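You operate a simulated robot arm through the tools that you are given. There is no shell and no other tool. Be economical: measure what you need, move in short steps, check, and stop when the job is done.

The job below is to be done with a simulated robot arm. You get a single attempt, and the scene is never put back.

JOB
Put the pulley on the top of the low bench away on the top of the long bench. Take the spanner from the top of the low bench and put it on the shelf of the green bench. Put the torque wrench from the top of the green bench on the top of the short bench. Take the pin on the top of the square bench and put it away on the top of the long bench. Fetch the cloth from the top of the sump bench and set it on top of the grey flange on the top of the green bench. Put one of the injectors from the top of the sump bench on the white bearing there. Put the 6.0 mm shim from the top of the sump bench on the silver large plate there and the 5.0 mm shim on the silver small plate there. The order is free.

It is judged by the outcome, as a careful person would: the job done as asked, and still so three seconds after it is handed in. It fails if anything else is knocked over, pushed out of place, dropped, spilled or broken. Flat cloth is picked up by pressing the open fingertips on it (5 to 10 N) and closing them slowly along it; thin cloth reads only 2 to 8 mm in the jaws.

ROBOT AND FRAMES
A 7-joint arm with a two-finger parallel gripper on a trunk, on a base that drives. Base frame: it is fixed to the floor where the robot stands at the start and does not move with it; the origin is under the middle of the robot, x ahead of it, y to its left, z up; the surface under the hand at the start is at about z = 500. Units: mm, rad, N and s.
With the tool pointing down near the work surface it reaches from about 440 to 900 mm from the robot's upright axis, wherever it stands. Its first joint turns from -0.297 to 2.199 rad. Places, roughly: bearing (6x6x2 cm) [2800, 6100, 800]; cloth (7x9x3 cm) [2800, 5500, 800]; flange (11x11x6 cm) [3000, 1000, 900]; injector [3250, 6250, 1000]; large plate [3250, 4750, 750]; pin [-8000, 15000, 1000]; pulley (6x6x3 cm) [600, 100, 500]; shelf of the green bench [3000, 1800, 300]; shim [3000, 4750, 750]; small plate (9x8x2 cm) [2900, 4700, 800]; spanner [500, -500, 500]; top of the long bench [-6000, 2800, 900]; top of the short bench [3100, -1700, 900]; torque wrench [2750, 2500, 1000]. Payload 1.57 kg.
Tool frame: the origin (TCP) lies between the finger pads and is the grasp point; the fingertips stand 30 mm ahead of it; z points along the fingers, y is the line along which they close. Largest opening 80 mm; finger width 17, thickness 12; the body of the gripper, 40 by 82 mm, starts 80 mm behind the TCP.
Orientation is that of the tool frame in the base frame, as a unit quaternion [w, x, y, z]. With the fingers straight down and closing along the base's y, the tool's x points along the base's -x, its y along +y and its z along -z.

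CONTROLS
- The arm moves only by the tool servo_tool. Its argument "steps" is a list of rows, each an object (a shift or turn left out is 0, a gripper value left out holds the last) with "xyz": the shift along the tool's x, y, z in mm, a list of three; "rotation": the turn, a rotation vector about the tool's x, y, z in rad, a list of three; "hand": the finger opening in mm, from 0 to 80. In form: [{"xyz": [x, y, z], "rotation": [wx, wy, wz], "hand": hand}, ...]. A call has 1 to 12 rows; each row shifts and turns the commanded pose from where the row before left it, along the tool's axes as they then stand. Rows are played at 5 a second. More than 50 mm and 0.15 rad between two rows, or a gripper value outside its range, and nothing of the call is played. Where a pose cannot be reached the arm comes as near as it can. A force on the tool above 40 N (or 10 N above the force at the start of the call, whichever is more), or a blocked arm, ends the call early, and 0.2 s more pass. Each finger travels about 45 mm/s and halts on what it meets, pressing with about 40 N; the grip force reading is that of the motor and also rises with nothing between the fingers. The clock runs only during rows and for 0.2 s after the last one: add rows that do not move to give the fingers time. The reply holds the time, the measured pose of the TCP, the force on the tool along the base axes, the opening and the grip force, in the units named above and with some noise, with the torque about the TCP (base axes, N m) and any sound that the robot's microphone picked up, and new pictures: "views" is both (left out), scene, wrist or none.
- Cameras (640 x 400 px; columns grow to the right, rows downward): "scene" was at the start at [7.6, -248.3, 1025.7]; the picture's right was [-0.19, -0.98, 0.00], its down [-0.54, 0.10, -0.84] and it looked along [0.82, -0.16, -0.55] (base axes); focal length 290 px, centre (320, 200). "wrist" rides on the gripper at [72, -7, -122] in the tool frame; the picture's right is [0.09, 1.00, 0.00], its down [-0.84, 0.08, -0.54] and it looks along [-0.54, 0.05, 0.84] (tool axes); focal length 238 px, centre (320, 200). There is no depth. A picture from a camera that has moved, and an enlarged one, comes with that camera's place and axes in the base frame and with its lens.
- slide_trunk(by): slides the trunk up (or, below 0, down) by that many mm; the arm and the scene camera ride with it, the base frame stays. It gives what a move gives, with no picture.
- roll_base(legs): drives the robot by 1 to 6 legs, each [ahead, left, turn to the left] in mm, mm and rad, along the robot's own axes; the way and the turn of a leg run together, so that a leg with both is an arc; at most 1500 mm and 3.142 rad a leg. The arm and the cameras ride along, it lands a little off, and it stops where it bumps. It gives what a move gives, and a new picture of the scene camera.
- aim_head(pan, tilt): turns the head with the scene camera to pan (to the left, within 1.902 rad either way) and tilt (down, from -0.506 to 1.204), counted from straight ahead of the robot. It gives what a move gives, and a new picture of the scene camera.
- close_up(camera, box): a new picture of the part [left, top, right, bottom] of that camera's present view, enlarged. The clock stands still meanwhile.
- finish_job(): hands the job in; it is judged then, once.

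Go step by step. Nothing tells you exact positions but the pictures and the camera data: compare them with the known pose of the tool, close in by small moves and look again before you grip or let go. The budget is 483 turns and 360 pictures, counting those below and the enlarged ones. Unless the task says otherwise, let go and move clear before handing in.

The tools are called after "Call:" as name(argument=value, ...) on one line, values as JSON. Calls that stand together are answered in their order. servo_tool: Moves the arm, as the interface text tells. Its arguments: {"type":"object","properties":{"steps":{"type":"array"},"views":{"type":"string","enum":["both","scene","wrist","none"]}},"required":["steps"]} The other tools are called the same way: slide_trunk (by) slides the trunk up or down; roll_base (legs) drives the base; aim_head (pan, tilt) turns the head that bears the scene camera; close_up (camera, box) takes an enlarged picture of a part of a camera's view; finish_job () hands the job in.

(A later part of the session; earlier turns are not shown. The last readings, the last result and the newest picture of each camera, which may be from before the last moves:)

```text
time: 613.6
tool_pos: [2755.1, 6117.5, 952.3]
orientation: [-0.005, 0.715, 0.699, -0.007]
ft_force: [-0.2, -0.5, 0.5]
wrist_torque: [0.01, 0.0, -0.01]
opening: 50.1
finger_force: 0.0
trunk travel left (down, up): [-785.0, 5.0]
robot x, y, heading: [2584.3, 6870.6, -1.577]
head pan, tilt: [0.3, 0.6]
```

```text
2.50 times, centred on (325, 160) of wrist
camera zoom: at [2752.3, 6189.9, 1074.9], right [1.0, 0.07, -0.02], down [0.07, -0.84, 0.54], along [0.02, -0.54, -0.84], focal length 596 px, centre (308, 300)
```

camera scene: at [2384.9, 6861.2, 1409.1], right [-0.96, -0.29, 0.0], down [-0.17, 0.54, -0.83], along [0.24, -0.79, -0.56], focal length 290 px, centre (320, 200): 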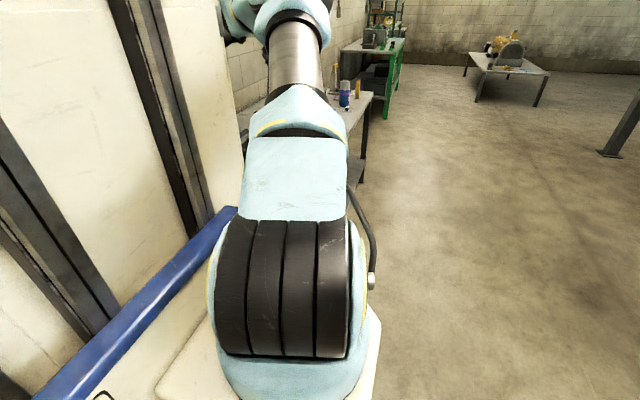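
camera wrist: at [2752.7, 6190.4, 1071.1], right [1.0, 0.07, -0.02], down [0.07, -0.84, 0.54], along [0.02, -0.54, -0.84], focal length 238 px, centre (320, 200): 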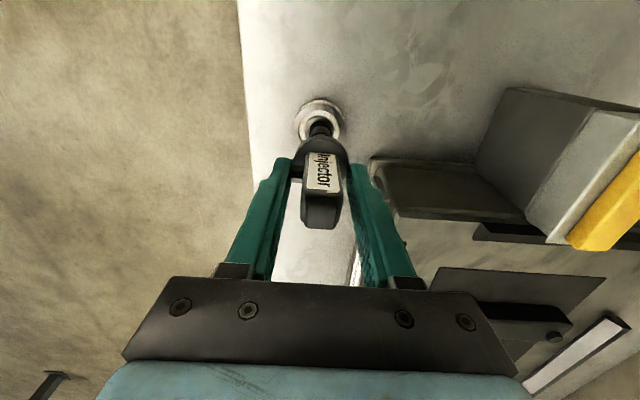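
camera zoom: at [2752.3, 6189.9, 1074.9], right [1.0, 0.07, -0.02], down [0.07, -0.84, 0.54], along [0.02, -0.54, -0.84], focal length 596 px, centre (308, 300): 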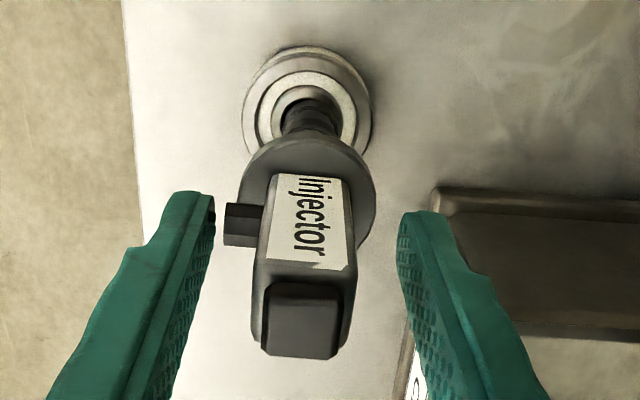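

The injector stands by itself on the bearing. I'll rise straight up and look.

Call:
servo_tool(steps=[{"hand": 60}, {"xyz": [0, 0, -25]}, {"xyz": [0, 0, -45]}, {"xyz": [0, 0, -45]}, {"xyz": [0, 0, -45]}, {}], views="wrist")

```text
time: 615.0
tool_pos: [2760.4, 6116.4, 1112.8]
orientation: [-0.006, 0.716, 0.698, -0.007]
ft_force: [0.4, 0.2, -0.2]
wrist_torque: [0.02, 0.04, 0.03]
opening: 59.9
finger_force: 0.0
trunk travel left (down, up): [-785.0, 5.0]
robot x, y, heading: [2585.8, 6868.7, -1.572]
head pan, tilt: [0.3, 0.6]
camera wrist: at [2756.5, 6189.6, 1236.4], right [1.0, 0.07, -0.02], down [0.07, -0.84, 0.54], along [0.02, -0.54, -0.84], focal length 238 px, centre (320, 200)
```

wrist: 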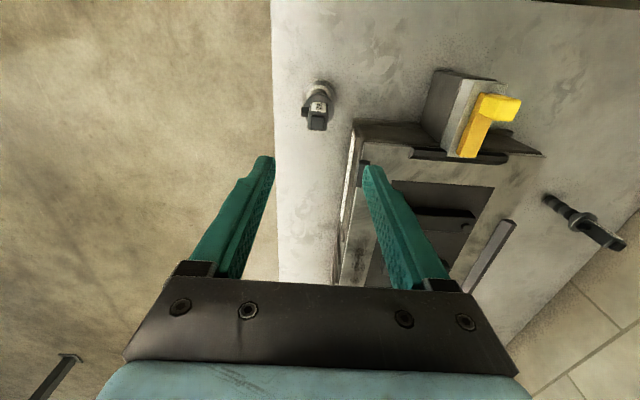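

Next are the shims at the bench's right end. I'll retract and drive round to that end, facing +y.

Call:
servo_tool(steps=[{"xyz": [45, 0, 0]}, {"xyz": [45, 0, 0]}, {"xyz": [45, 0, 0]}, {"xyz": [45, 0, 0]}, {"xyz": [20, 0, 0]}, {}], views="none")

Call:
roll_base(legs=[[0, -850, 0], [1500, 0, 0], [1500, 0, 0], [380, 0, 0], [0, 0, 1.571], [0, 0, 1.571]])

Call:
aim_head(pan=-0.6, tilt=0.4)

```text
time: 616.4
tool_pos: [2765.9, 6316.6, 1112.1]
orientation: [-0.006, 0.716, 0.698, -0.007]
ft_force: [0.2, 0.1, 0.3]
wrist_torque: [0.01, -0.01, 0.0]
opening: 60.1
finger_force: 0.2
trunk travel left (down, up): [-785.0, 5.0]
robot x, y, heading: [2589.3, 6868.1, -1.573]
head pan, tilt: [0.3, 0.6]
```

```text
time: 644.5
tool_pos: [1492.1, 4077.3, 1110.9]
orientation: [0.007, -0.664, 0.747, -0.006]
ft_force: [0.3, -0.6, 0.1]
wrist_torque: [0.02, 0.03, 0.0]
opening: 59.9
finger_force: 0.1
trunk travel left (down, up): [-785.0, 5.0]
robot x, y, heading: [1623.7, 3514.4, 1.475]
head pan, tilt: [0.3, 0.6]
camera scene: at [1822.4, 3496.2, 1409.1], right [0.98, 0.2, 0.0], down [0.12, -0.55, -0.83], along [-0.17, 0.81, -0.56], focal length 290 px, centre (320, 200)
```

scene: 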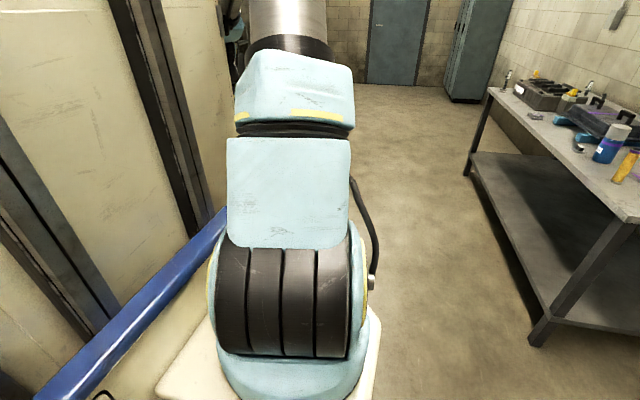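

```text
time: 645.7
tool_pos: [1491.6, 4077.8, 1113.1]
orientation: [0.006, -0.665, 0.747, -0.006]
ft_force: [-0.1, 0.0, 0.5]
wrist_torque: [0.02, 0.0, -0.02]
opening: 59.8
finger_force: 0.0
trunk travel left (down, up): [-785.0, 5.0]
robot x, y, heading: [1618.2, 3513.7, 1.478]
head pan, tilt: [-0.6, 0.4]
camera scene: at [1899.7, 3480.9, 1427.3], right [0.77, -0.64, 0.0], down [-0.25, -0.3, -0.92], along [0.59, 0.71, -0.39], focal length 290 px, centre (320, 200)
```

scene: 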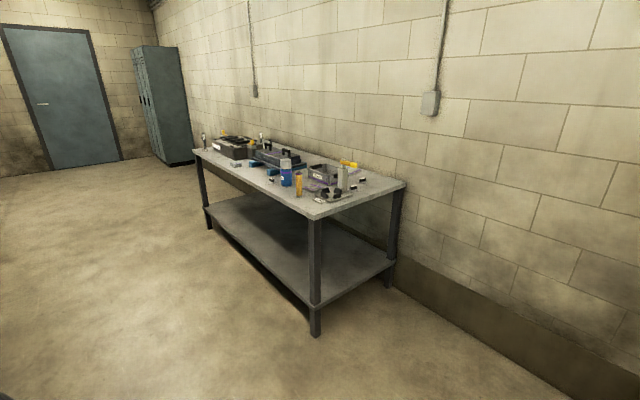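

Call:
close_up(camera="scene", box=[250, 130, 410, 230])

Call:
roll_base(legs=[[0, 0, 0.092], [0, -1400, 0]])

Call:
aim_head(pan=-0.1, tilt=0.55)

```text
4.00 times, centred on (330, 180) of scene
camera zoom: at [1899.7, 3480.9, 1427.3], right [0.77, -0.64, 0.0], down [-0.25, -0.3, -0.92], along [0.59, 0.71, -0.39], focal length 1160 px, centre (280, 280)
```

zoom: 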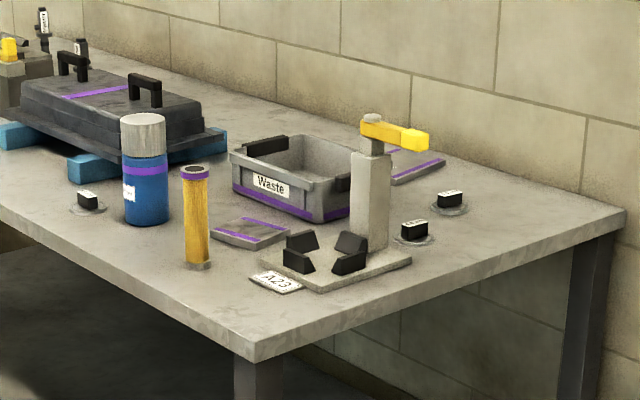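

```text
time: 653.1
tool_pos: [2820.3, 4069.3, 1111.9]
orientation: [0.007, -0.702, 0.712, -0.005]
ft_force: [0.2, 0.2, 0.6]
wrist_torque: [0.05, -0.03, -0.02]
opening: 60.1
finger_force: 0.0
trunk travel left (down, up): [-785.0, 5.0]
robot x, y, heading: [3006.8, 3522.6, 1.584]
head pan, tilt: [-0.6, 0.4]
camera scene: at [3288.1, 3518.5, 1427.3], right [0.83, -0.56, 0.0], down [-0.22, -0.32, -0.92], along [0.51, 0.77, -0.39], focal length 290 px, centre (320, 200)
```

scene: 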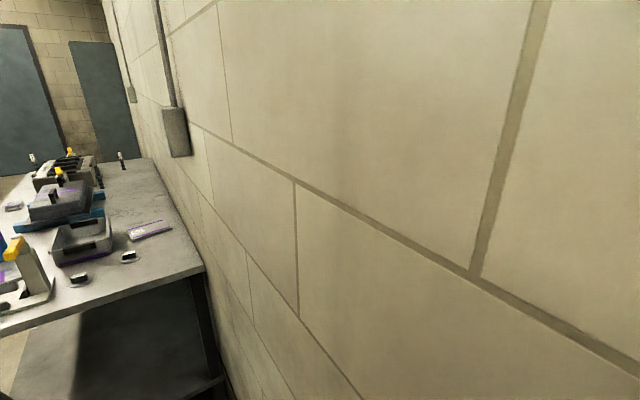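

```text
time: 654.1
tool_pos: [2821.4, 4069.5, 1111.5]
orientation: [0.007, -0.703, 0.711, -0.005]
ft_force: [0.4, -0.1, -0.6]
wrist_torque: [-0.01, 0.0, 0.02]
opening: 60.0
finger_force: 0.0
trunk travel left (down, up): [-785.0, 5.0]
robot x, y, heading: [3004.2, 3522.6, 1.581]
head pan, tilt: [-0.099, 0.55]
camera scene: at [3244.6, 3530.9, 1413.7], right [1.0, -0.09, 0.0], down [-0.05, -0.52, -0.85], along [0.08, 0.85, -0.52], focal length 290 px, centre (320, 200)
```

scene: 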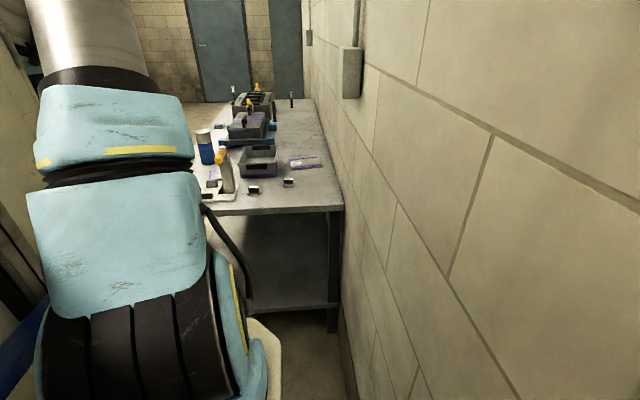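

Call:
close_up(camera="scene", box=[200, 120, 350, 215])

```text
4.21 times, centred on (275, 168) of scene
camera zoom: at [3244.6, 3530.9, 1413.7], right [1.0, -0.09, 0.0], down [-0.05, -0.52, -0.85], along [0.08, 0.85, -0.52], focal length 1221 px, centre (510, 337)
```

zoom: 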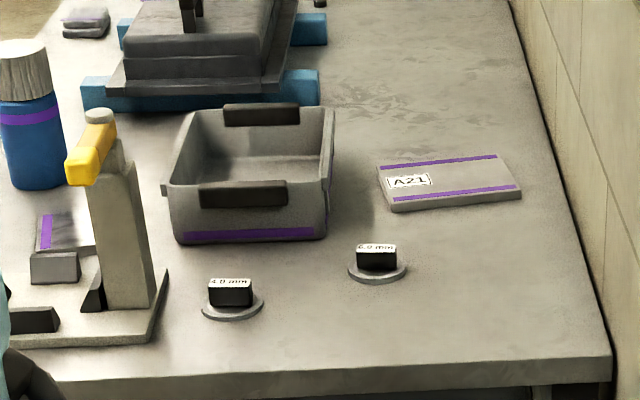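

Call:
close_up(camera="scene", box=[245, 170, 305, 200])

Call:
roll_base(legs=[[0, -40, -0.01], [350, 0, 0]])

Call:
servo_tool(steps=[{"xyz": [0, 40, 0], "hand": 60}, {"xyz": [0, 40, 0]}, {}], views="wrist")

```text
10.67 times, centred on (275, 185) of scene
camera zoom: at [3244.6, 3530.9, 1413.7], right [1.0, -0.09, 0.0], down [-0.05, -0.52, -0.85], along [0.08, 0.85, -0.52], focal length 3093 px, centre (800, 360)
```

zoom: 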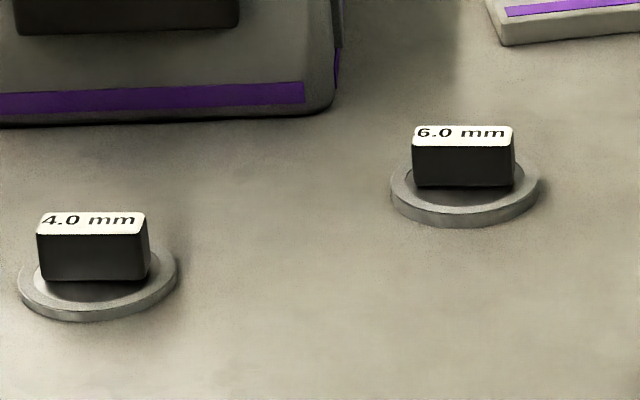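

```text
time: 656.8
tool_pos: [2860.7, 4425.5, 1111.8]
orientation: [0.007, -0.703, 0.712, -0.005]
ft_force: [-0.1, 0.4, 0.7]
wrist_torque: [0.02, 0.0, -0.03]
opening: 60.3
finger_force: 0.1
trunk travel left (down, up): [-785.0, 5.0]
robot x, y, heading: [3043.4, 3877.0, 1.579]
head pan, tilt: [-0.099, 0.55]
camera scene: at [3283.4, 3886.8, 1413.6], right [1.0, -0.09, 0.0], down [-0.05, -0.52, -0.85], along [0.08, 0.85, -0.52], focal length 290 px, centre (320, 200)
```

scene: 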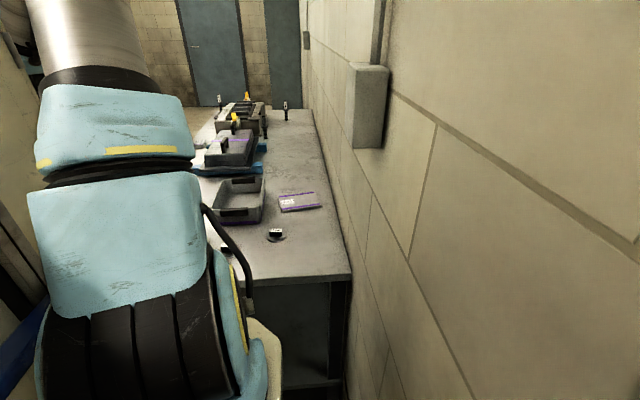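

```text
time: 657.6
tool_pos: [2779.1, 4425.9, 1111.3]
orientation: [0.008, -0.702, 0.712, -0.006]
ft_force: [-0.5, 0.0, -0.3]
wrist_torque: [0.04, 0.02, -0.03]
opening: 60.2
finger_force: 0.0
trunk travel left (down, up): [-785.0, 5.0]
robot x, y, heading: [3045.1, 3877.9, 1.577]
head pan, tilt: [-0.099, 0.55]
camera wrist: at [2782.9, 4353.3, 1234.5], right [-1.0, -0.08, -0.02], down [-0.07, 0.84, 0.54], along [-0.03, 0.54, -0.84], focal length 238 px, centre (320, 200)
```

wrist: 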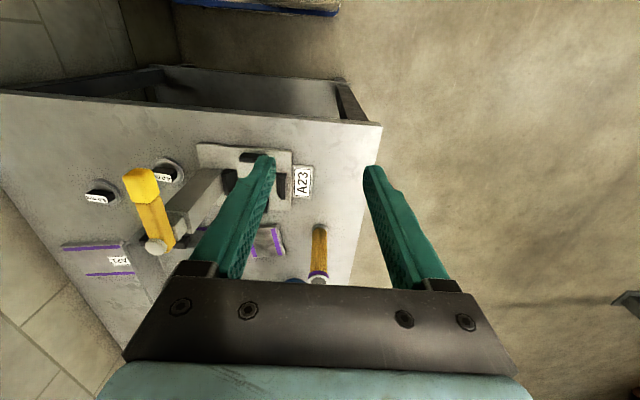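

The rear-right shim is labelled 6.0 mm, at about (3208, 4634). The 4.0 mm one is a decoy, and the third, by the can, should be 5.0. The large plate "A21" is centred near (3296, 4821). I'll move in a bit and go over the 6.0 shim.

Call:
roll_base(legs=[[65, -50, 0]])

Call:
servo_tool(steps=[{"xyz": [0, -45, 0]}, {"xyz": [0, -45, 0]}, {"xyz": [0, -45, 0]}, {"xyz": [0, -45, 0]}, {"xyz": [0, -45, 0]}, {"xyz": [0, -45, 0]}, {"xyz": [-20, -45, 0]}, {"xyz": [-20, -40, 0]}, {}], views="wrist")

```text
time: 658.7
tool_pos: [2830.5, 4491.4, 1111.9]
orientation: [0.007, -0.702, 0.712, -0.006]
ft_force: [-0.8, 0.6, -0.1]
wrist_torque: [0.03, -0.03, 0.02]
opening: 60.2
finger_force: 0.1
trunk travel left (down, up): [-785.0, 5.0]
robot x, y, heading: [3094.5, 3940.5, 1.582]
head pan, tilt: [-0.099, 0.55]
camera scene: at [3333.3, 3951.8, 1413.7], right [1.0, -0.09, 0.0], down [-0.05, -0.52, -0.85], along [0.08, 0.85, -0.52], focal length 290 px, centre (320, 200)
```

scene: 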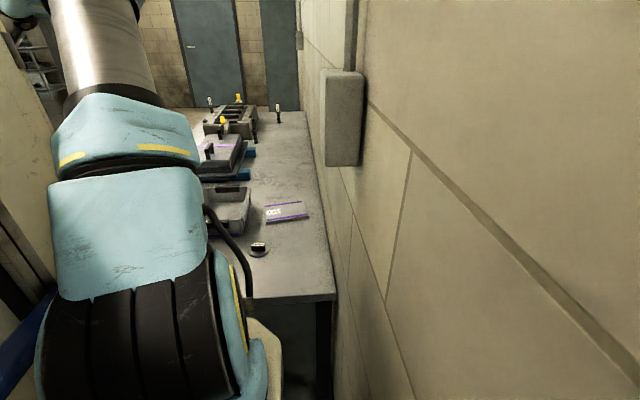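

```text
time: 660.7
tool_pos: [3187.1, 4522.7, 1117.6]
orientation: [0.006, -0.703, 0.712, -0.005]
ft_force: [0.3, 0.3, -0.4]
wrist_torque: [-0.01, -0.02, 0.02]
opening: 59.9
finger_force: 0.1
trunk travel left (down, up): [-785.0, 5.0]
robot x, y, heading: [3095.0, 3940.4, 1.577]
head pan, tilt: [-0.099, 0.55]
camera wrist: at [3191.6, 4450.9, 1240.7], right [-1.0, -0.08, -0.02], down [-0.07, 0.84, 0.54], along [-0.03, 0.54, -0.84], focal length 238 px, centre (320, 200)
```

wrist: 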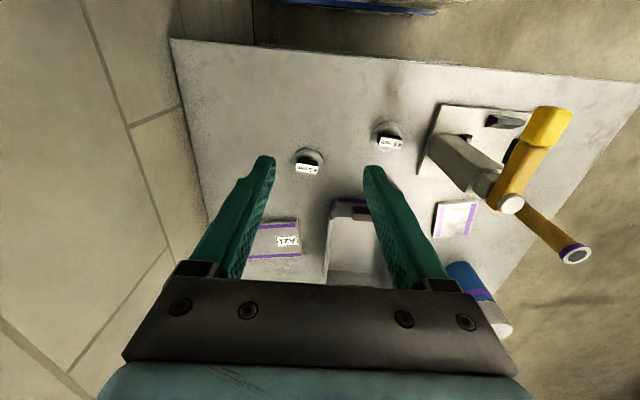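

Call:
servo_tool(steps=[{"xyz": [-37, -6, 10]}, {"xyz": [-37, -6, 10]}, {"xyz": [-36, -6, 10]}, {"xyz": [0, 0, 45]}, {"xyz": [0, 0, 45]}, {}], views="wrist")

Call:
close_up(camera="wrist", box=[240, 60, 400, 260])

```text
time: 662.1
tool_pos: [3208.4, 4632.7, 996.8]
orientation: [0.007, -0.702, 0.712, -0.006]
ft_force: [-0.1, 0.6, 1.0]
wrist_torque: [0.04, 0.03, -0.01]
opening: 60.2
finger_force: 0.1
trunk travel left (down, up): [-785.0, 5.0]
robot x, y, heading: [3094.6, 3942.3, 1.576]
head pan, tilt: [-0.099, 0.55]
camera wrist: at [3211.2, 4560.9, 1119.8], right [-1.0, -0.08, -0.02], down [-0.07, 0.84, 0.54], along [-0.03, 0.54, -0.84], focal length 238 px, centre (320, 200)
```

wrist: 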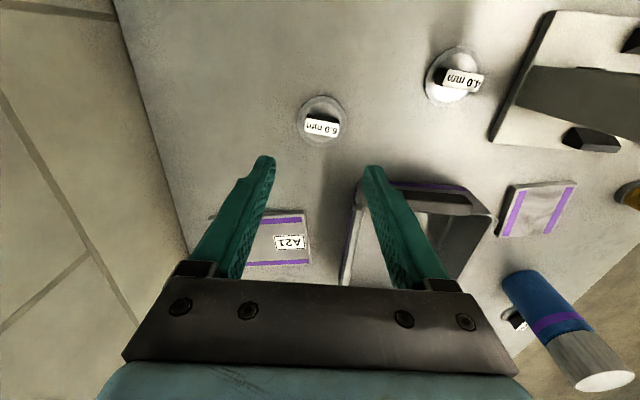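

```text
2.00 times, centred on (320, 160) of wrist
camera zoom: at [3211.2, 4560.9, 1119.8], right [-1.0, -0.08, -0.02], down [-0.07, 0.84, 0.54], along [-0.03, 0.54, -0.84], focal length 477 px, centre (320, 280)
```

zoom: 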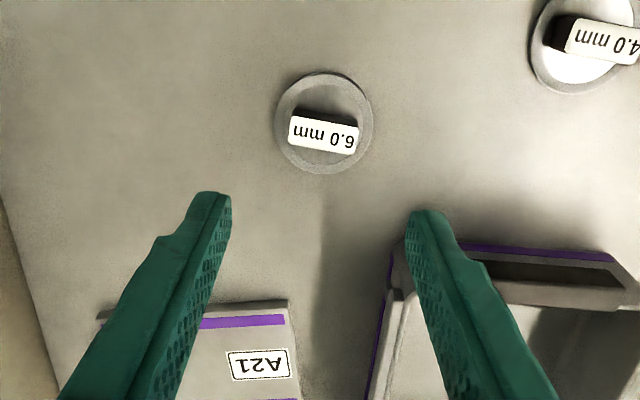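

The shim's handle is at about (3207, 4638), with its top at z ≈ 845, turned about 0.18 rad. I'll align and lower.

Call:
servo_tool(steps=[{"xyz": [-5.6, 2, 20], "rotation": [0, 0, 0.1]}, {"xyz": [0, 0, 40], "rotation": [0, 0, 0.08]}, {"xyz": [0, 0, 40]}, {"xyz": [0, 0, 15]}, {}], views="wrist")

Call:
close_up(camera="wrist", box=[240, 80, 400, 280])

```text
time: 663.3
tool_pos: [3207.4, 4641.6, 880.3]
orientation: [0.007, -0.635, 0.772, -0.005]
ft_force: [-0.3, -0.2, 1.4]
wrist_torque: [0.02, -0.02, -0.01]
opening: 59.9
finger_force: 0.1
trunk travel left (down, up): [-785.0, 5.0]
robot x, y, heading: [3094.1, 3945.6, 1.582]
head pan, tilt: [-0.099, 0.55]
camera wrist: at [3197.2, 4570.1, 1004.7], right [-0.99, 0.1, -0.02], down [0.08, 0.84, 0.54], along [0.07, 0.54, -0.84], focal length 238 px, centre (320, 200)
```

wrist: 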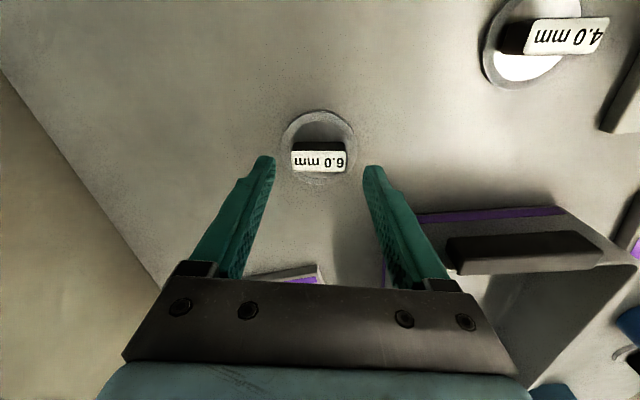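

```text
2.00 times, centred on (320, 180) of wrist
camera zoom: at [3197.2, 4570.1, 1004.7], right [-0.99, 0.1, -0.02], down [0.08, 0.84, 0.54], along [0.07, 0.54, -0.84], focal length 477 px, centre (320, 240)
```

zoom: 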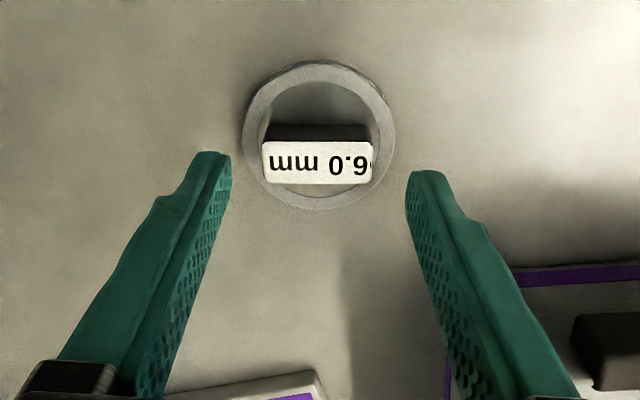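

Call:
servo_tool(steps=[{"xyz": [2, 0, 10]}, {"xyz": [0, 0, 8]}, {}, {"hand": 50}, {"hand": 44}, {"hand": 38}, {"hand": 32}, {"hand": 28}, {}, {}], views="wrist")

```text
time: 665.5
tool_pos: [3206.6, 4639.7, 864.2]
orientation: [0.007, -0.635, 0.772, -0.006]
ft_force: [1.0, -0.5, 0.7]
wrist_torque: [-0.02, 0.05, 0.03]
opening: 40.5
finger_force: 39.7
trunk travel left (down, up): [-785.0, 5.0]
robot x, y, heading: [3094.0, 3941.5, 1.579]
head pan, tilt: [-0.099, 0.55]
camera wrist: at [3197.5, 4567.7, 987.4], right [-0.99, 0.1, -0.02], down [0.08, 0.84, 0.54], along [0.07, 0.54, -0.84], focal length 238 px, centre (320, 200)
```

wrist: 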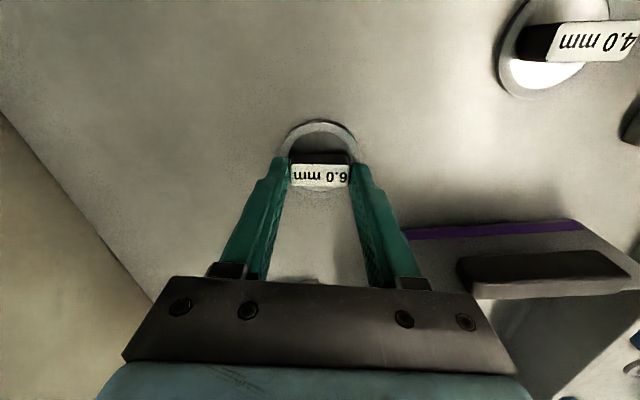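

Gripped at 40.5 mm. I'll lift.

Call:
servo_tool(steps=[{"xyz": [0, 0, -10]}, {"xyz": [0, 0, -30]}, {"xyz": [0, 0, -40]}, {"xyz": [0, 0, -20]}, {}], views="wrist")

```text
time: 666.7
tool_pos: [3205.0, 4638.5, 963.6]
orientation: [0.006, -0.636, 0.772, -0.005]
ft_force: [-0.4, 0.3, -1.6]
wrist_torque: [0.0, 0.01, 0.0]
opening: 40.3
finger_force: 40.3
trunk travel left (down, up): [-785.0, 5.0]
robot x, y, heading: [3095.2, 3941.0, 1.578]
head pan, tilt: [-0.099, 0.55]
camera wrist: at [3195.8, 4567.3, 1087.6], right [-0.99, 0.1, -0.02], down [0.08, 0.84, 0.54], along [0.07, 0.54, -0.84], focal length 238 px, centre (320, 200)
```

wrist: 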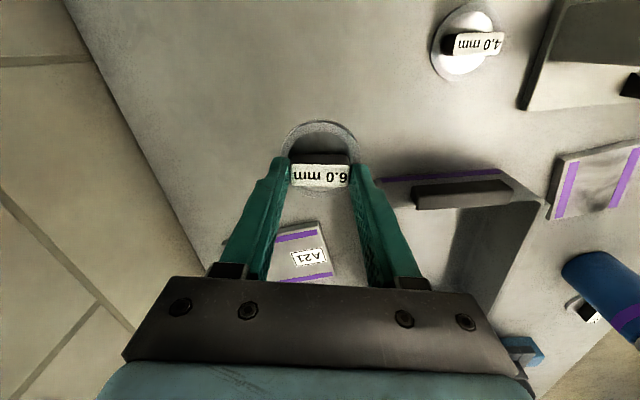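

Held. Now I'll move over the large plate A21, aiming for about (3286, 4814).

Call:
servo_tool(steps=[{"xyz": [-37, -9, 0]}, {"xyz": [-37, -9, 0]}, {"xyz": [-37, -9, 0]}, {"xyz": [-37, -9, 0]}, {"xyz": [-37, -9, 0]}, {}], views="wrist")

```text
time: 668.1
tool_pos: [3287.0, 4812.0, 964.8]
orientation: [0.007, -0.635, 0.772, -0.006]
ft_force: [-0.3, -0.8, -1.7]
wrist_torque: [-0.02, -0.01, -0.02]
opening: 39.8
finger_force: 39.7
trunk travel left (down, up): [-785.0, 5.0]
robot x, y, heading: [3096.1, 3941.1, 1.58]
head pan, tilt: [-0.099, 0.55]
camera wrist: at [3276.8, 4739.8, 1088.1], right [-0.99, 0.1, -0.02], down [0.08, 0.84, 0.54], along [0.07, 0.54, -0.84], focal length 238 px, centre (320, 200)
```

wrist: 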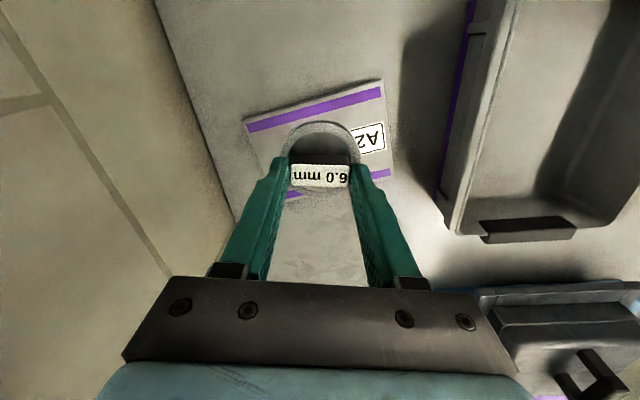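

The plate's centre is nearer (3288, 4840). I'll move on another 20 mm in y.

Call:
servo_tool(steps=[{"xyz": [-20, 4, 15]}, {"xyz": [-4, 0, 25]}, {}], views="wrist")

```text
time: 668.9
tool_pos: [3288.0, 4835.9, 923.9]
orientation: [0.007, -0.635, 0.772, -0.006]
ft_force: [0.3, 0.9, -1.9]
wrist_torque: [0.02, 0.01, 0.02]
opening: 40.1
finger_force: 39.7
trunk travel left (down, up): [-785.0, 5.0]
robot x, y, heading: [3092.3, 3945.2, 1.579]
head pan, tilt: [-0.099, 0.55]
camera wrist: at [3278.4, 4764.4, 1046.3], right [-0.99, 0.1, -0.02], down [0.08, 0.84, 0.54], along [0.07, 0.54, -0.84], focal length 238 px, centre (320, 200)
```

wrist: 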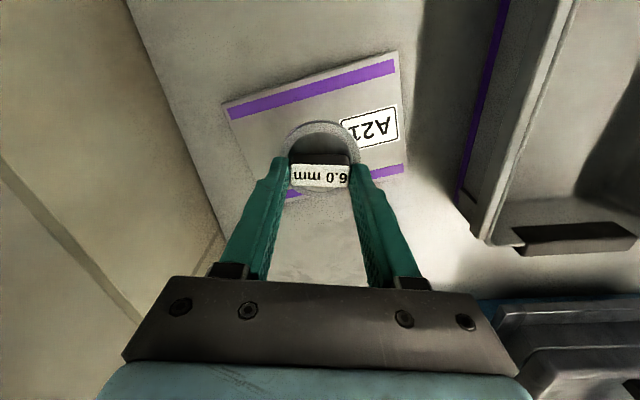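

It's centred over the plate. I'll lower to contact.

Call:
servo_tool(steps=[{"xyz": [0, 0, 20]}, {"xyz": [0, 0, 17]}, {}], views="none")

Call:
servo_tool(steps=[{"xyz": [0, 0, 4]}, {}], views="none")

Call:
servo_tool(steps=[{"xyz": [0, 0, 3]}, {}], views="none")

```text
time: 669.7
tool_pos: [3290.1, 4837.3, 887.3]
orientation: [0.007, -0.635, 0.772, -0.005]
ft_force: [0.3, -0.1, -1.5]
wrist_torque: [-0.01, 0.03, 0.0]
opening: 39.9
finger_force: 40.4
trunk travel left (down, up): [-785.0, 5.0]
robot x, y, heading: [3097.5, 3944.9, 1.584]
head pan, tilt: [-0.099, 0.55]
```

```text
time: 670.3
tool_pos: [3288.5, 4836.2, 883.9]
orientation: [0.007, -0.635, 0.772, -0.006]
ft_force: [-0.6, 0.7, -2.7]
wrist_torque: [0.01, 0.02, 0.0]
opening: 39.8
finger_force: 40.1
trunk travel left (down, up): [-785.0, 5.0]
robot x, y, heading: [3093.5, 3944.6, 1.582]
head pan, tilt: [-0.099, 0.55]
```

```text
time: 670.9
tool_pos: [3289.7, 4836.6, 880.7]
orientation: [0.007, -0.636, 0.772, -0.006]
ft_force: [-0.7, -0.9, -1.3]
wrist_torque: [-0.02, 0.02, -0.03]
opening: 39.6
finger_force: 39.9
trunk travel left (down, up): [-785.0, 5.0]
robot x, y, heading: [3096.5, 3939.4, 1.588]
head pan, tilt: [-0.099, 0.55]
```

Call:
servo_tool(steps=[{"xyz": [0, 0, 3]}, {}], views="none")

Call:
servo_tool(steps=[{"xyz": [0, 0, 2.5]}, {}], views="none")

Call:
servo_tool(steps=[{"xyz": [0, 0, 2]}, {}], views="none")

```text
time: 671.5
tool_pos: [3288.1, 4837.5, 879.6]
orientation: [0.007, -0.636, 0.772, -0.005]
ft_force: [-0.7, -0.6, -1.6]
wrist_torque: [0.01, -0.01, 0.01]
opening: 39.6
finger_force: 40.3
trunk travel left (down, up): [-785.0, 5.0]
robot x, y, heading: [3094.4, 3936.5, 1.581]
head pan, tilt: [-0.099, 0.55]
```

```text
time: 672.1
tool_pos: [3289.0, 4837.2, 876.9]
orientation: [0.008, -0.635, 0.772, -0.005]
ft_force: [-0.9, -0.7, 3.0]
wrist_torque: [-0.05, 0.11, 0.02]
opening: 39.8
finger_force: 40.4
trunk travel left (down, up): [-785.0, 5.0]
robot x, y, heading: [3091.6, 3940.5, 1.579]
head pan, tilt: [-0.099, 0.55]
```

```text
time: 672.7
tool_pos: [3288.3, 4837.6, 877.2]
orientation: [0.007, -0.636, 0.772, -0.004]
ft_force: [-1.5, -4.6, 16.0]
wrist_torque: [-0.27, 0.6, 0.17]
opening: 39.4
finger_force: 40.6
trunk travel left (down, up): [-785.0, 5.0]
robot x, y, heading: [3096.0, 3942.7, 1.584]
head pan, tilt: [-0.099, 0.55]
```

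Contact with the plate. I'll relieve the load and open.

Call:
servo_tool(steps=[{"xyz": [0, 0, -1.5]}, {"hand": 42}, {"hand": 46}, {"hand": 52}, {}, {"xyz": [0, 0, -20]}, {"xyz": [0, 0, -40]}, {"xyz": [0, 0, -40]}, {}], views="wrist")

```text
time: 674.7
tool_pos: [3289.5, 4838.0, 975.8]
orientation: [0.008, -0.635, 0.772, -0.006]
ft_force: [-0.5, 0.8, -0.5]
wrist_torque: [-0.02, 0.01, 0.0]
opening: 52.0
finger_force: 0.1
trunk travel left (down, up): [-785.0, 5.0]
robot x, y, heading: [3097.2, 3942.7, 1.577]
head pan, tilt: [-0.099, 0.55]
camera wrist: at [3278.3, 4765.8, 1099.7], right [-0.99, 0.1, -0.02], down [0.08, 0.84, 0.54], along [0.07, 0.54, -0.84], focal length 238 px, centre (320, 200)
```

wrist: 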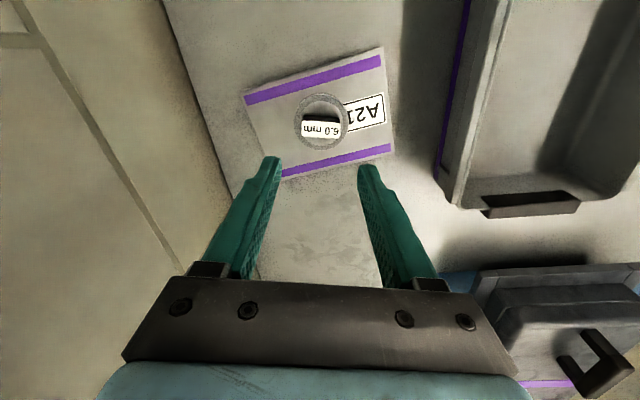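

The 6.0 shim is on the large plate. The third shim (about (2775, 4980)) and the small plate (about (2880, 4730)) are better reached from the front, so I'll raise, retract and drive round.

Call:
servo_tool(steps=[{"xyz": [0, 0, -45]}, {"xyz": [0, 0, -45]}, {"xyz": [0, 0, -40]}, {"xyz": [44, -8.6, 0]}, {"xyz": [44, -8.6, 0]}, {"xyz": [44, -8.6, 0]}, {"xyz": [44, -8.6, 0]}, {"xyz": [44, -8.6, 0]}, {"xyz": [44, -8.6, 0]}, {"xyz": [44, -8.6, 0]}, {}], views="none")

```text
time: 677.1
tool_pos: [3283.0, 4518.9, 1105.6]
orientation: [0.007, -0.636, 0.772, -0.005]
ft_force: [0.5, -1.0, 0.0]
wrist_torque: [-0.03, -0.01, -0.01]
opening: 52.0
finger_force: 0.0
trunk travel left (down, up): [-785.0, 5.0]
robot x, y, heading: [3095.4, 3944.8, 1.575]
head pan, tilt: [-0.099, 0.55]
```

Call:
roll_base(legs=[[-430, 0, 0], [0, 1400, 0], [0, 0, -1.571], [0, 1300, 0]])

Call:
aim_head(pan=0.1, tilt=0.5)

```text
time: 696.4
tool_pos: [2302.8, 4556.6, 1105.8]
orientation: [0.0, 0.131, 0.991, -0.009]
ft_force: [0.0, -0.4, -0.6]
wrist_torque: [0.01, 0.01, -0.01]
opening: 51.9
finger_force: 0.1
trunk travel left (down, up): [-785.0, 5.0]
robot x, y, heading: [1741.9, 4784.5, -0.059]
head pan, tilt: [-0.099, 0.55]
camera scene: at [1735.8, 4544.5, 1413.6], right [-0.16, -0.99, 0.0], down [-0.52, 0.08, -0.85], along [0.84, -0.13, -0.52], focal length 290 px, centre (320, 200)
```

scene: 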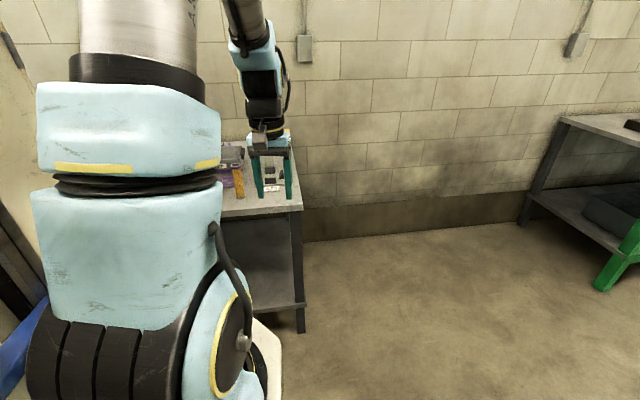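

```text
time: 697.1
tool_pos: [2303.6, 4557.1, 1105.8]
orientation: [0.0, 0.131, 0.991, -0.008]
ft_force: [0.3, 0.3, 0.2]
wrist_torque: [0.03, 0.01, 0.03]
opening: 52.3
finger_force: 0.0
trunk travel left (down, up): [-785.0, 5.0]
robot x, y, heading: [1739.9, 4782.4, -0.064]
head pan, tilt: [0.099, 0.499]
camera scene: at [1738.1, 4562.3, 1418.2], right [0.04, -1.0, 0.0], down [-0.48, -0.02, -0.88], along [0.88, 0.03, -0.48], focal length 290 px, centre (320, 200)
```

scene: 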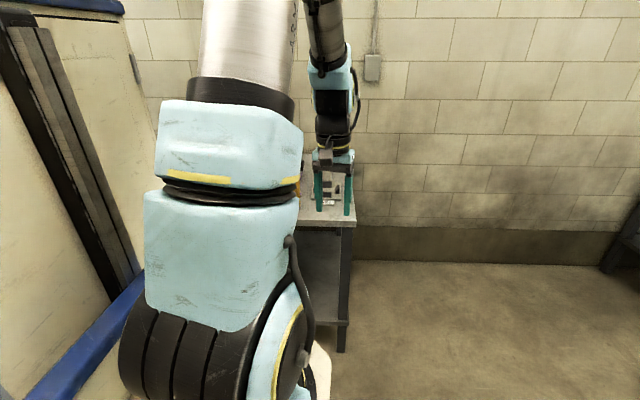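

Call:
roll_base(legs=[[0, 90, 0.062], [415, 0, 0]])

Call:
servo_tool(steps=[{"xyz": [0, 40, 0], "rotation": [0, 0, -0.13]}, {"xyz": [0, 45, 0], "rotation": [0, 0, -0.13]}, {"xyz": [0, 45, 0]}, {"xyz": [0, 45, 0]}, {}], views="wrist")

```text
time: 700.5
tool_pos: [2750.5, 4685.1, 1105.2]
orientation: [0.001, 0.101, 0.995, -0.009]
ft_force: [0.0, -0.1, -0.8]
wrist_torque: [0.0, 0.0, -0.04]
opening: 52.2
finger_force: 0.0
trunk travel left (down, up): [-785.0, 5.0]
robot x, y, heading: [2175.7, 4879.7, 0.0]
head pan, tilt: [0.099, 0.499]
camera scene: at [2184.6, 4655.3, 1418.2], right [0.1, -0.99, 0.0], down [-0.48, -0.05, -0.88], along [0.87, 0.09, -0.48], focal length 290 px, centre (320, 200)
```

scene: 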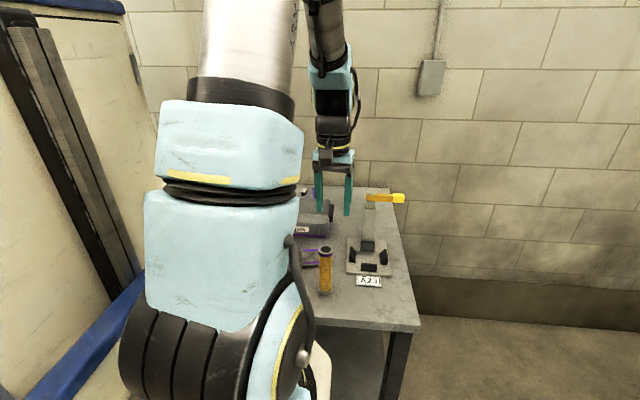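

```text
time: 701.7
tool_pos: [2754.5, 4859.8, 1104.7]
orientation: [0.001, -0.028, 1.0, -0.009]
ft_force: [0.3, 0.2, 0.3]
wrist_torque: [0.0, 0.0, 0.03]
opening: 52.2
finger_force: 0.0
trunk travel left (down, up): [-785.0, 5.0]
robot x, y, heading: [2172.8, 4880.4, 0.002]
head pan, tilt: [0.099, 0.499]
camera wrist: at [2681.1, 4849.9, 1227.8], right [-0.15, 0.99, -0.02], down [0.83, 0.14, 0.54], along [0.54, 0.07, -0.84], focal length 238 px, centre (320, 200)
```

wrist: 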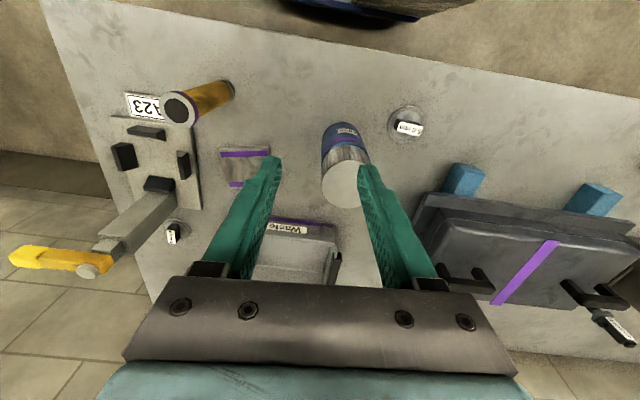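

The third shim's label is at about (2768, 4998) and the small plate's centre at about (2884, 4736). I'll go above the shim and read its label.

Call:
servo_tool(steps=[{"xyz": [-7, 45, 0]}, {"xyz": [-7, 46, 0]}, {"xyz": [-7, 46, 0]}, {"xyz": [0, 0, 45]}, {"xyz": [0, 0, 40]}, {}], views="wrist")

Call:
close_up(camera="wrist", box=[240, 60, 400, 260])

```text
time: 703.1
tool_pos: [2769.2, 4994.8, 1016.9]
orientation: [0.001, -0.031, 0.999, -0.009]
ft_force: [0.5, 0.1, -0.1]
wrist_torque: [-0.01, -0.03, 0.01]
opening: 51.5
finger_force: 0.0
trunk travel left (down, up): [-785.0, 5.0]
robot x, y, heading: [2169.9, 4879.0, 0.003]
head pan, tilt: [0.099, 0.499]
camera wrist: at [2696.9, 4985.6, 1139.2], right [-0.15, 0.99, -0.02], down [0.83, 0.14, 0.54], along [0.54, 0.07, -0.84], focal length 238 px, centre (320, 200)
```

wrist: 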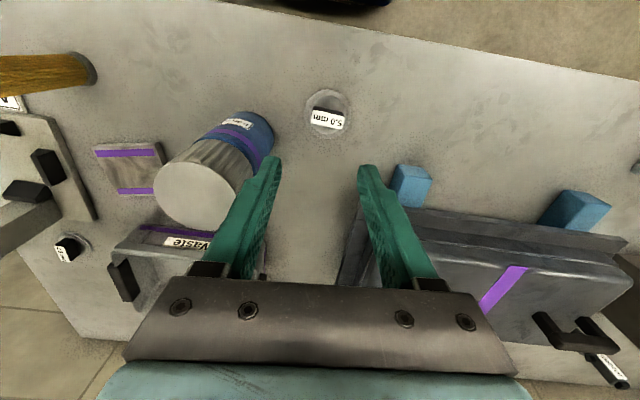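

```text
2.00 times, centred on (320, 160) of wrist
camera zoom: at [2696.9, 4985.6, 1139.2], right [-0.15, 0.99, -0.02], down [0.83, 0.14, 0.54], along [0.54, 0.07, -0.84], focal length 477 px, centre (320, 280)
```

zoom: 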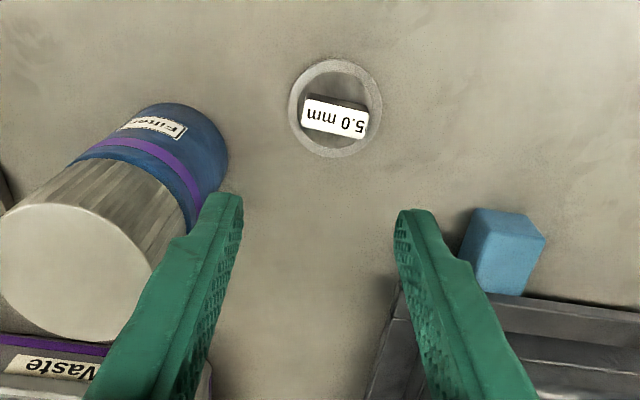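

Label "5.0 mm" confirmed, at (2769, 5001). The can is close on one side but clears. I'll align and lower.

Call:
servo_tool(steps=[{"xyz": [0, 6, 20], "rotation": [0, 0, 0.08]}, {"xyz": [0, 0, 40]}, {"xyz": [0, 0, 40]}, {"xyz": [0, 0, 25]}, {}], views="wrist")

Call:
close_up(camera="wrist", box=[240, 80, 400, 280])

```text
time: 704.3
tool_pos: [2768.4, 4998.1, 888.2]
orientation: [0.001, 0.01, 1.0, -0.009]
ft_force: [0.4, 0.6, 0.3]
wrist_torque: [0.02, 0.0, 0.0]
opening: 51.9
finger_force: 0.1
trunk travel left (down, up): [-785.0, 5.0]
robot x, y, heading: [2172.5, 4878.4, 0.003]
head pan, tilt: [0.099, 0.499]
camera wrist: at [2695.1, 4995.8, 1011.2], right [-0.07, 1.0, -0.02], down [0.84, 0.07, 0.54], along [0.54, 0.02, -0.84], focal length 238 px, centre (320, 200)
```

wrist: 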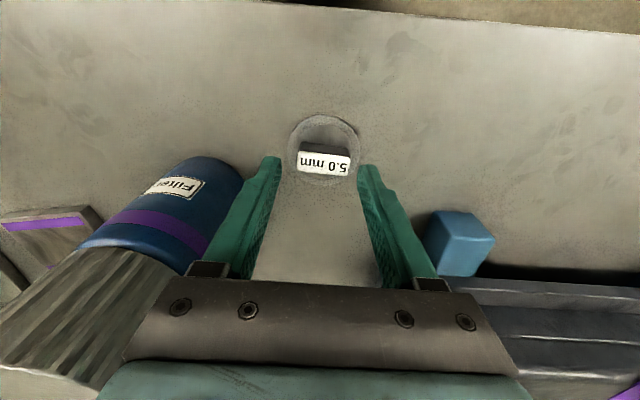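

```text
2.00 times, centred on (320, 180) of wrist
camera zoom: at [2695.1, 4995.8, 1011.2], right [-0.07, 1.0, -0.02], down [0.84, 0.07, 0.54], along [0.54, 0.02, -0.84], focal length 477 px, centre (320, 240)
```

zoom: 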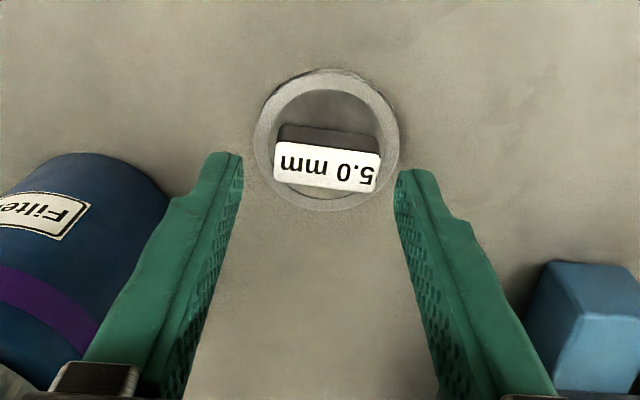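

Call:
servo_tool(steps=[{"xyz": [0, 3, 0], "rotation": [0, 0, 0.1]}, {"xyz": [0, 0, 12]}, {"xyz": [0, 0, 11]}, {}, {"hand": 46}, {"hand": 40}, {"hand": 34}, {"hand": 28}, {}, {}], views="wrist")

```text
time: 706.5
tool_pos: [2768.4, 4999.6, 866.9]
orientation: [0.001, 0.061, 0.998, -0.01]
ft_force: [-0.8, 0.3, 1.1]
wrist_torque: [0.1, 0.01, 0.02]
opening: 39.7
finger_force: 39.9
trunk travel left (down, up): [-785.0, 5.0]
robot x, y, heading: [2175.7, 4880.6, -0.001]
head pan, tilt: [0.099, 0.499]
camera wrist: at [2695.1, 5004.5, 989.2], right [0.03, 1.0, -0.02], down [0.84, -0.02, 0.54], along [0.54, -0.03, -0.84], focal length 238 px, centre (320, 200)
```

wrist: 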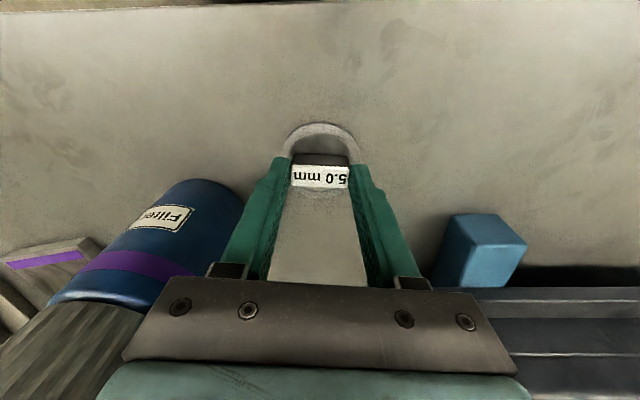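

Gripped. I'll lift straight up above the can's height.

Call:
servo_tool(steps=[{"xyz": [0, 0, -10]}, {"xyz": [0, 0, -40]}, {"xyz": [0, 0, -45]}, {"xyz": [0, 0, -45]}, {"xyz": [0, 0, -45]}, {"xyz": [0, 0, -30]}, {}], views="wrist")

```text
time: 708.1
tool_pos: [2767.8, 5002.0, 1082.7]
orientation: [0.0, 0.062, 0.998, -0.008]
ft_force: [0.0, 0.6, -2.8]
wrist_torque: [-0.03, 0.01, 0.0]
opening: 39.5
finger_force: 40.7
trunk travel left (down, up): [-785.0, 5.0]
robot x, y, heading: [2175.7, 4880.1, 0.002]
head pan, tilt: [0.099, 0.499]
camera wrist: at [2695.7, 5006.9, 1205.7], right [0.03, 1.0, -0.02], down [0.84, -0.02, 0.54], along [0.54, -0.03, -0.84], focal length 238 px, centre (320, 200)
```

wrist: 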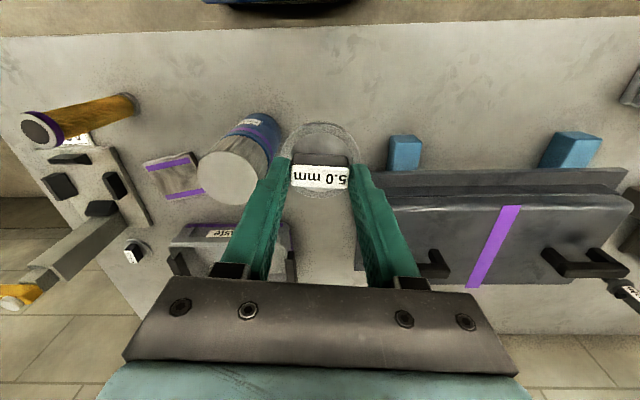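

Held, and clear above the can. I'll move over the small plate.

Call:
servo_tool(steps=[{"xyz": [-24.7, -41.6, 0]}, {"xyz": [-24.7, -41.6, 0]}, {"xyz": [-24.7, -41.6, 0]}, {"xyz": [-24.7, -41.6, 0]}, {"xyz": [-24.7, -41.6, 0]}, {"xyz": [-24.7, -41.6, 0]}, {}], views="wrist")

```text
time: 709.7
tool_pos: [2889.0, 4739.0, 1089.2]
orientation: [0.0, 0.061, 0.998, -0.009]
ft_force: [0.6, 0.4, -1.9]
wrist_torque: [-0.01, -0.01, 0.02]
opening: 39.1
finger_force: 40.5
trunk travel left (down, up): [-785.0, 5.0]
robot x, y, heading: [2174.2, 4877.5, 0.001]
head pan, tilt: [0.099, 0.499]
camera wrist: at [2815.7, 4743.5, 1211.6], right [0.03, 1.0, -0.02], down [0.84, -0.02, 0.54], along [0.54, -0.03, -0.84], focal length 238 px, centre (320, 200)
```

wrist: 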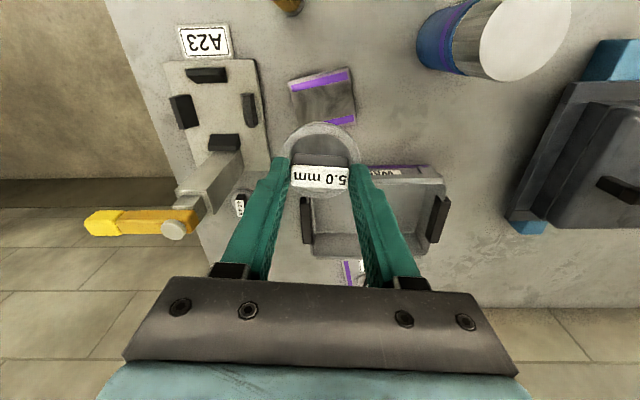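

Call:
servo_tool(steps=[{"xyz": [10, 2, 30]}, {"xyz": [0, 0, 45]}, {"xyz": [0, 0, 45]}, {"xyz": [0, 0, 20]}, {}], views="wrist")

```text
time: 710.9
tool_pos: [2877.6, 4741.2, 947.9]
orientation: [0.001, 0.061, 0.998, -0.009]
ft_force: [0.4, 0.7, -1.9]
wrist_torque: [-0.01, -0.02, -0.01]
opening: 39.5
finger_force: 40.0
trunk travel left (down, up): [-785.0, 5.0]
robot x, y, heading: [2174.7, 4877.2, 0.003]
head pan, tilt: [0.099, 0.499]
camera wrist: at [2803.5, 4745.3, 1070.2], right [0.03, 1.0, -0.02], down [0.84, -0.02, 0.54], along [0.54, -0.03, -0.84], focal length 238 px, centre (320, 200)
```

wrist: 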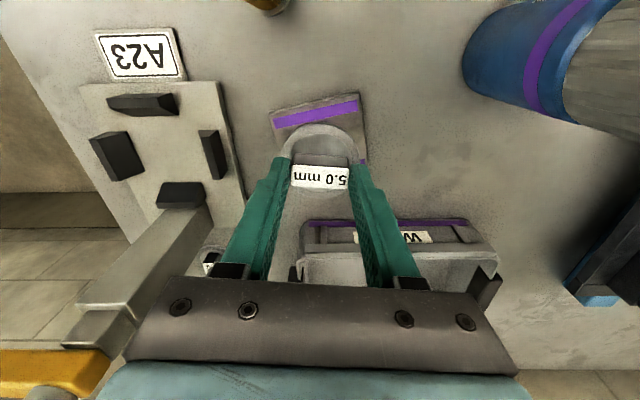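

The plate's centre is near (2885, 4742). I'll shift 8 mm in x and lower to contact.

Call:
servo_tool(steps=[{"xyz": [-8, 0, 20]}, {"xyz": [0, 0, 25]}, {"xyz": [0, 0, 12]}, {}], views="wrist")

Call:
servo_tool(steps=[{"xyz": [0, 0, 4]}, {}], views="none")

Call:
servo_tool(steps=[{"xyz": [0, 0, 3]}, {}], views="none")

```text
time: 711.9
tool_pos: [2885.6, 4737.7, 889.9]
orientation: [0.001, 0.061, 0.998, -0.009]
ft_force: [1.1, -0.7, -1.1]
wrist_torque: [0.01, -0.01, 0.01]
opening: 39.4
finger_force: 40.3
trunk travel left (down, up): [-785.0, 5.0]
robot x, y, heading: [2173.1, 4875.0, 0.002]
head pan, tilt: [0.099, 0.499]
camera wrist: at [2812.7, 4742.5, 1012.8], right [0.03, 1.0, -0.02], down [0.84, -0.02, 0.54], along [0.54, -0.03, -0.84], focal length 238 px, centre (320, 200)
```

wrist: 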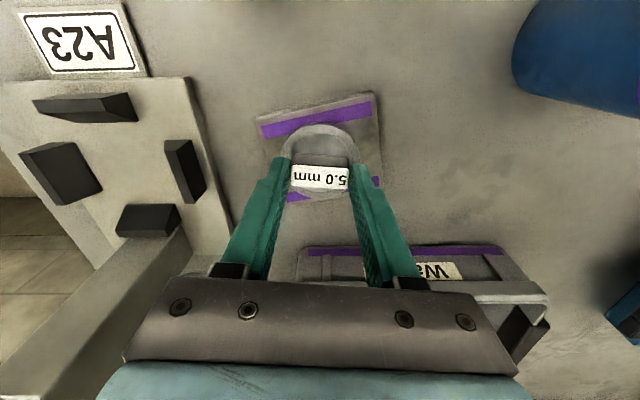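

```text
time: 712.5
tool_pos: [2885.3, 4737.4, 886.0]
orientation: [0.001, 0.061, 0.998, -0.009]
ft_force: [0.5, -0.2, -1.1]
wrist_torque: [0.01, -0.01, -0.01]
opening: 39.4
finger_force: 39.8
trunk travel left (down, up): [-785.0, 5.0]
robot x, y, heading: [2173.7, 4878.1, 0.002]
head pan, tilt: [0.099, 0.499]
```

```text
time: 713.1
tool_pos: [2885.4, 4738.7, 882.7]
orientation: [0.002, 0.061, 0.998, -0.009]
ft_force: [1.6, -0.1, -0.9]
wrist_torque: [-0.01, 0.03, 0.02]
opening: 39.2
finger_force: 40.2
trunk travel left (down, up): [-785.0, 5.0]
robot x, y, heading: [2170.2, 4877.5, 0.004]
head pan, tilt: [0.099, 0.499]
```

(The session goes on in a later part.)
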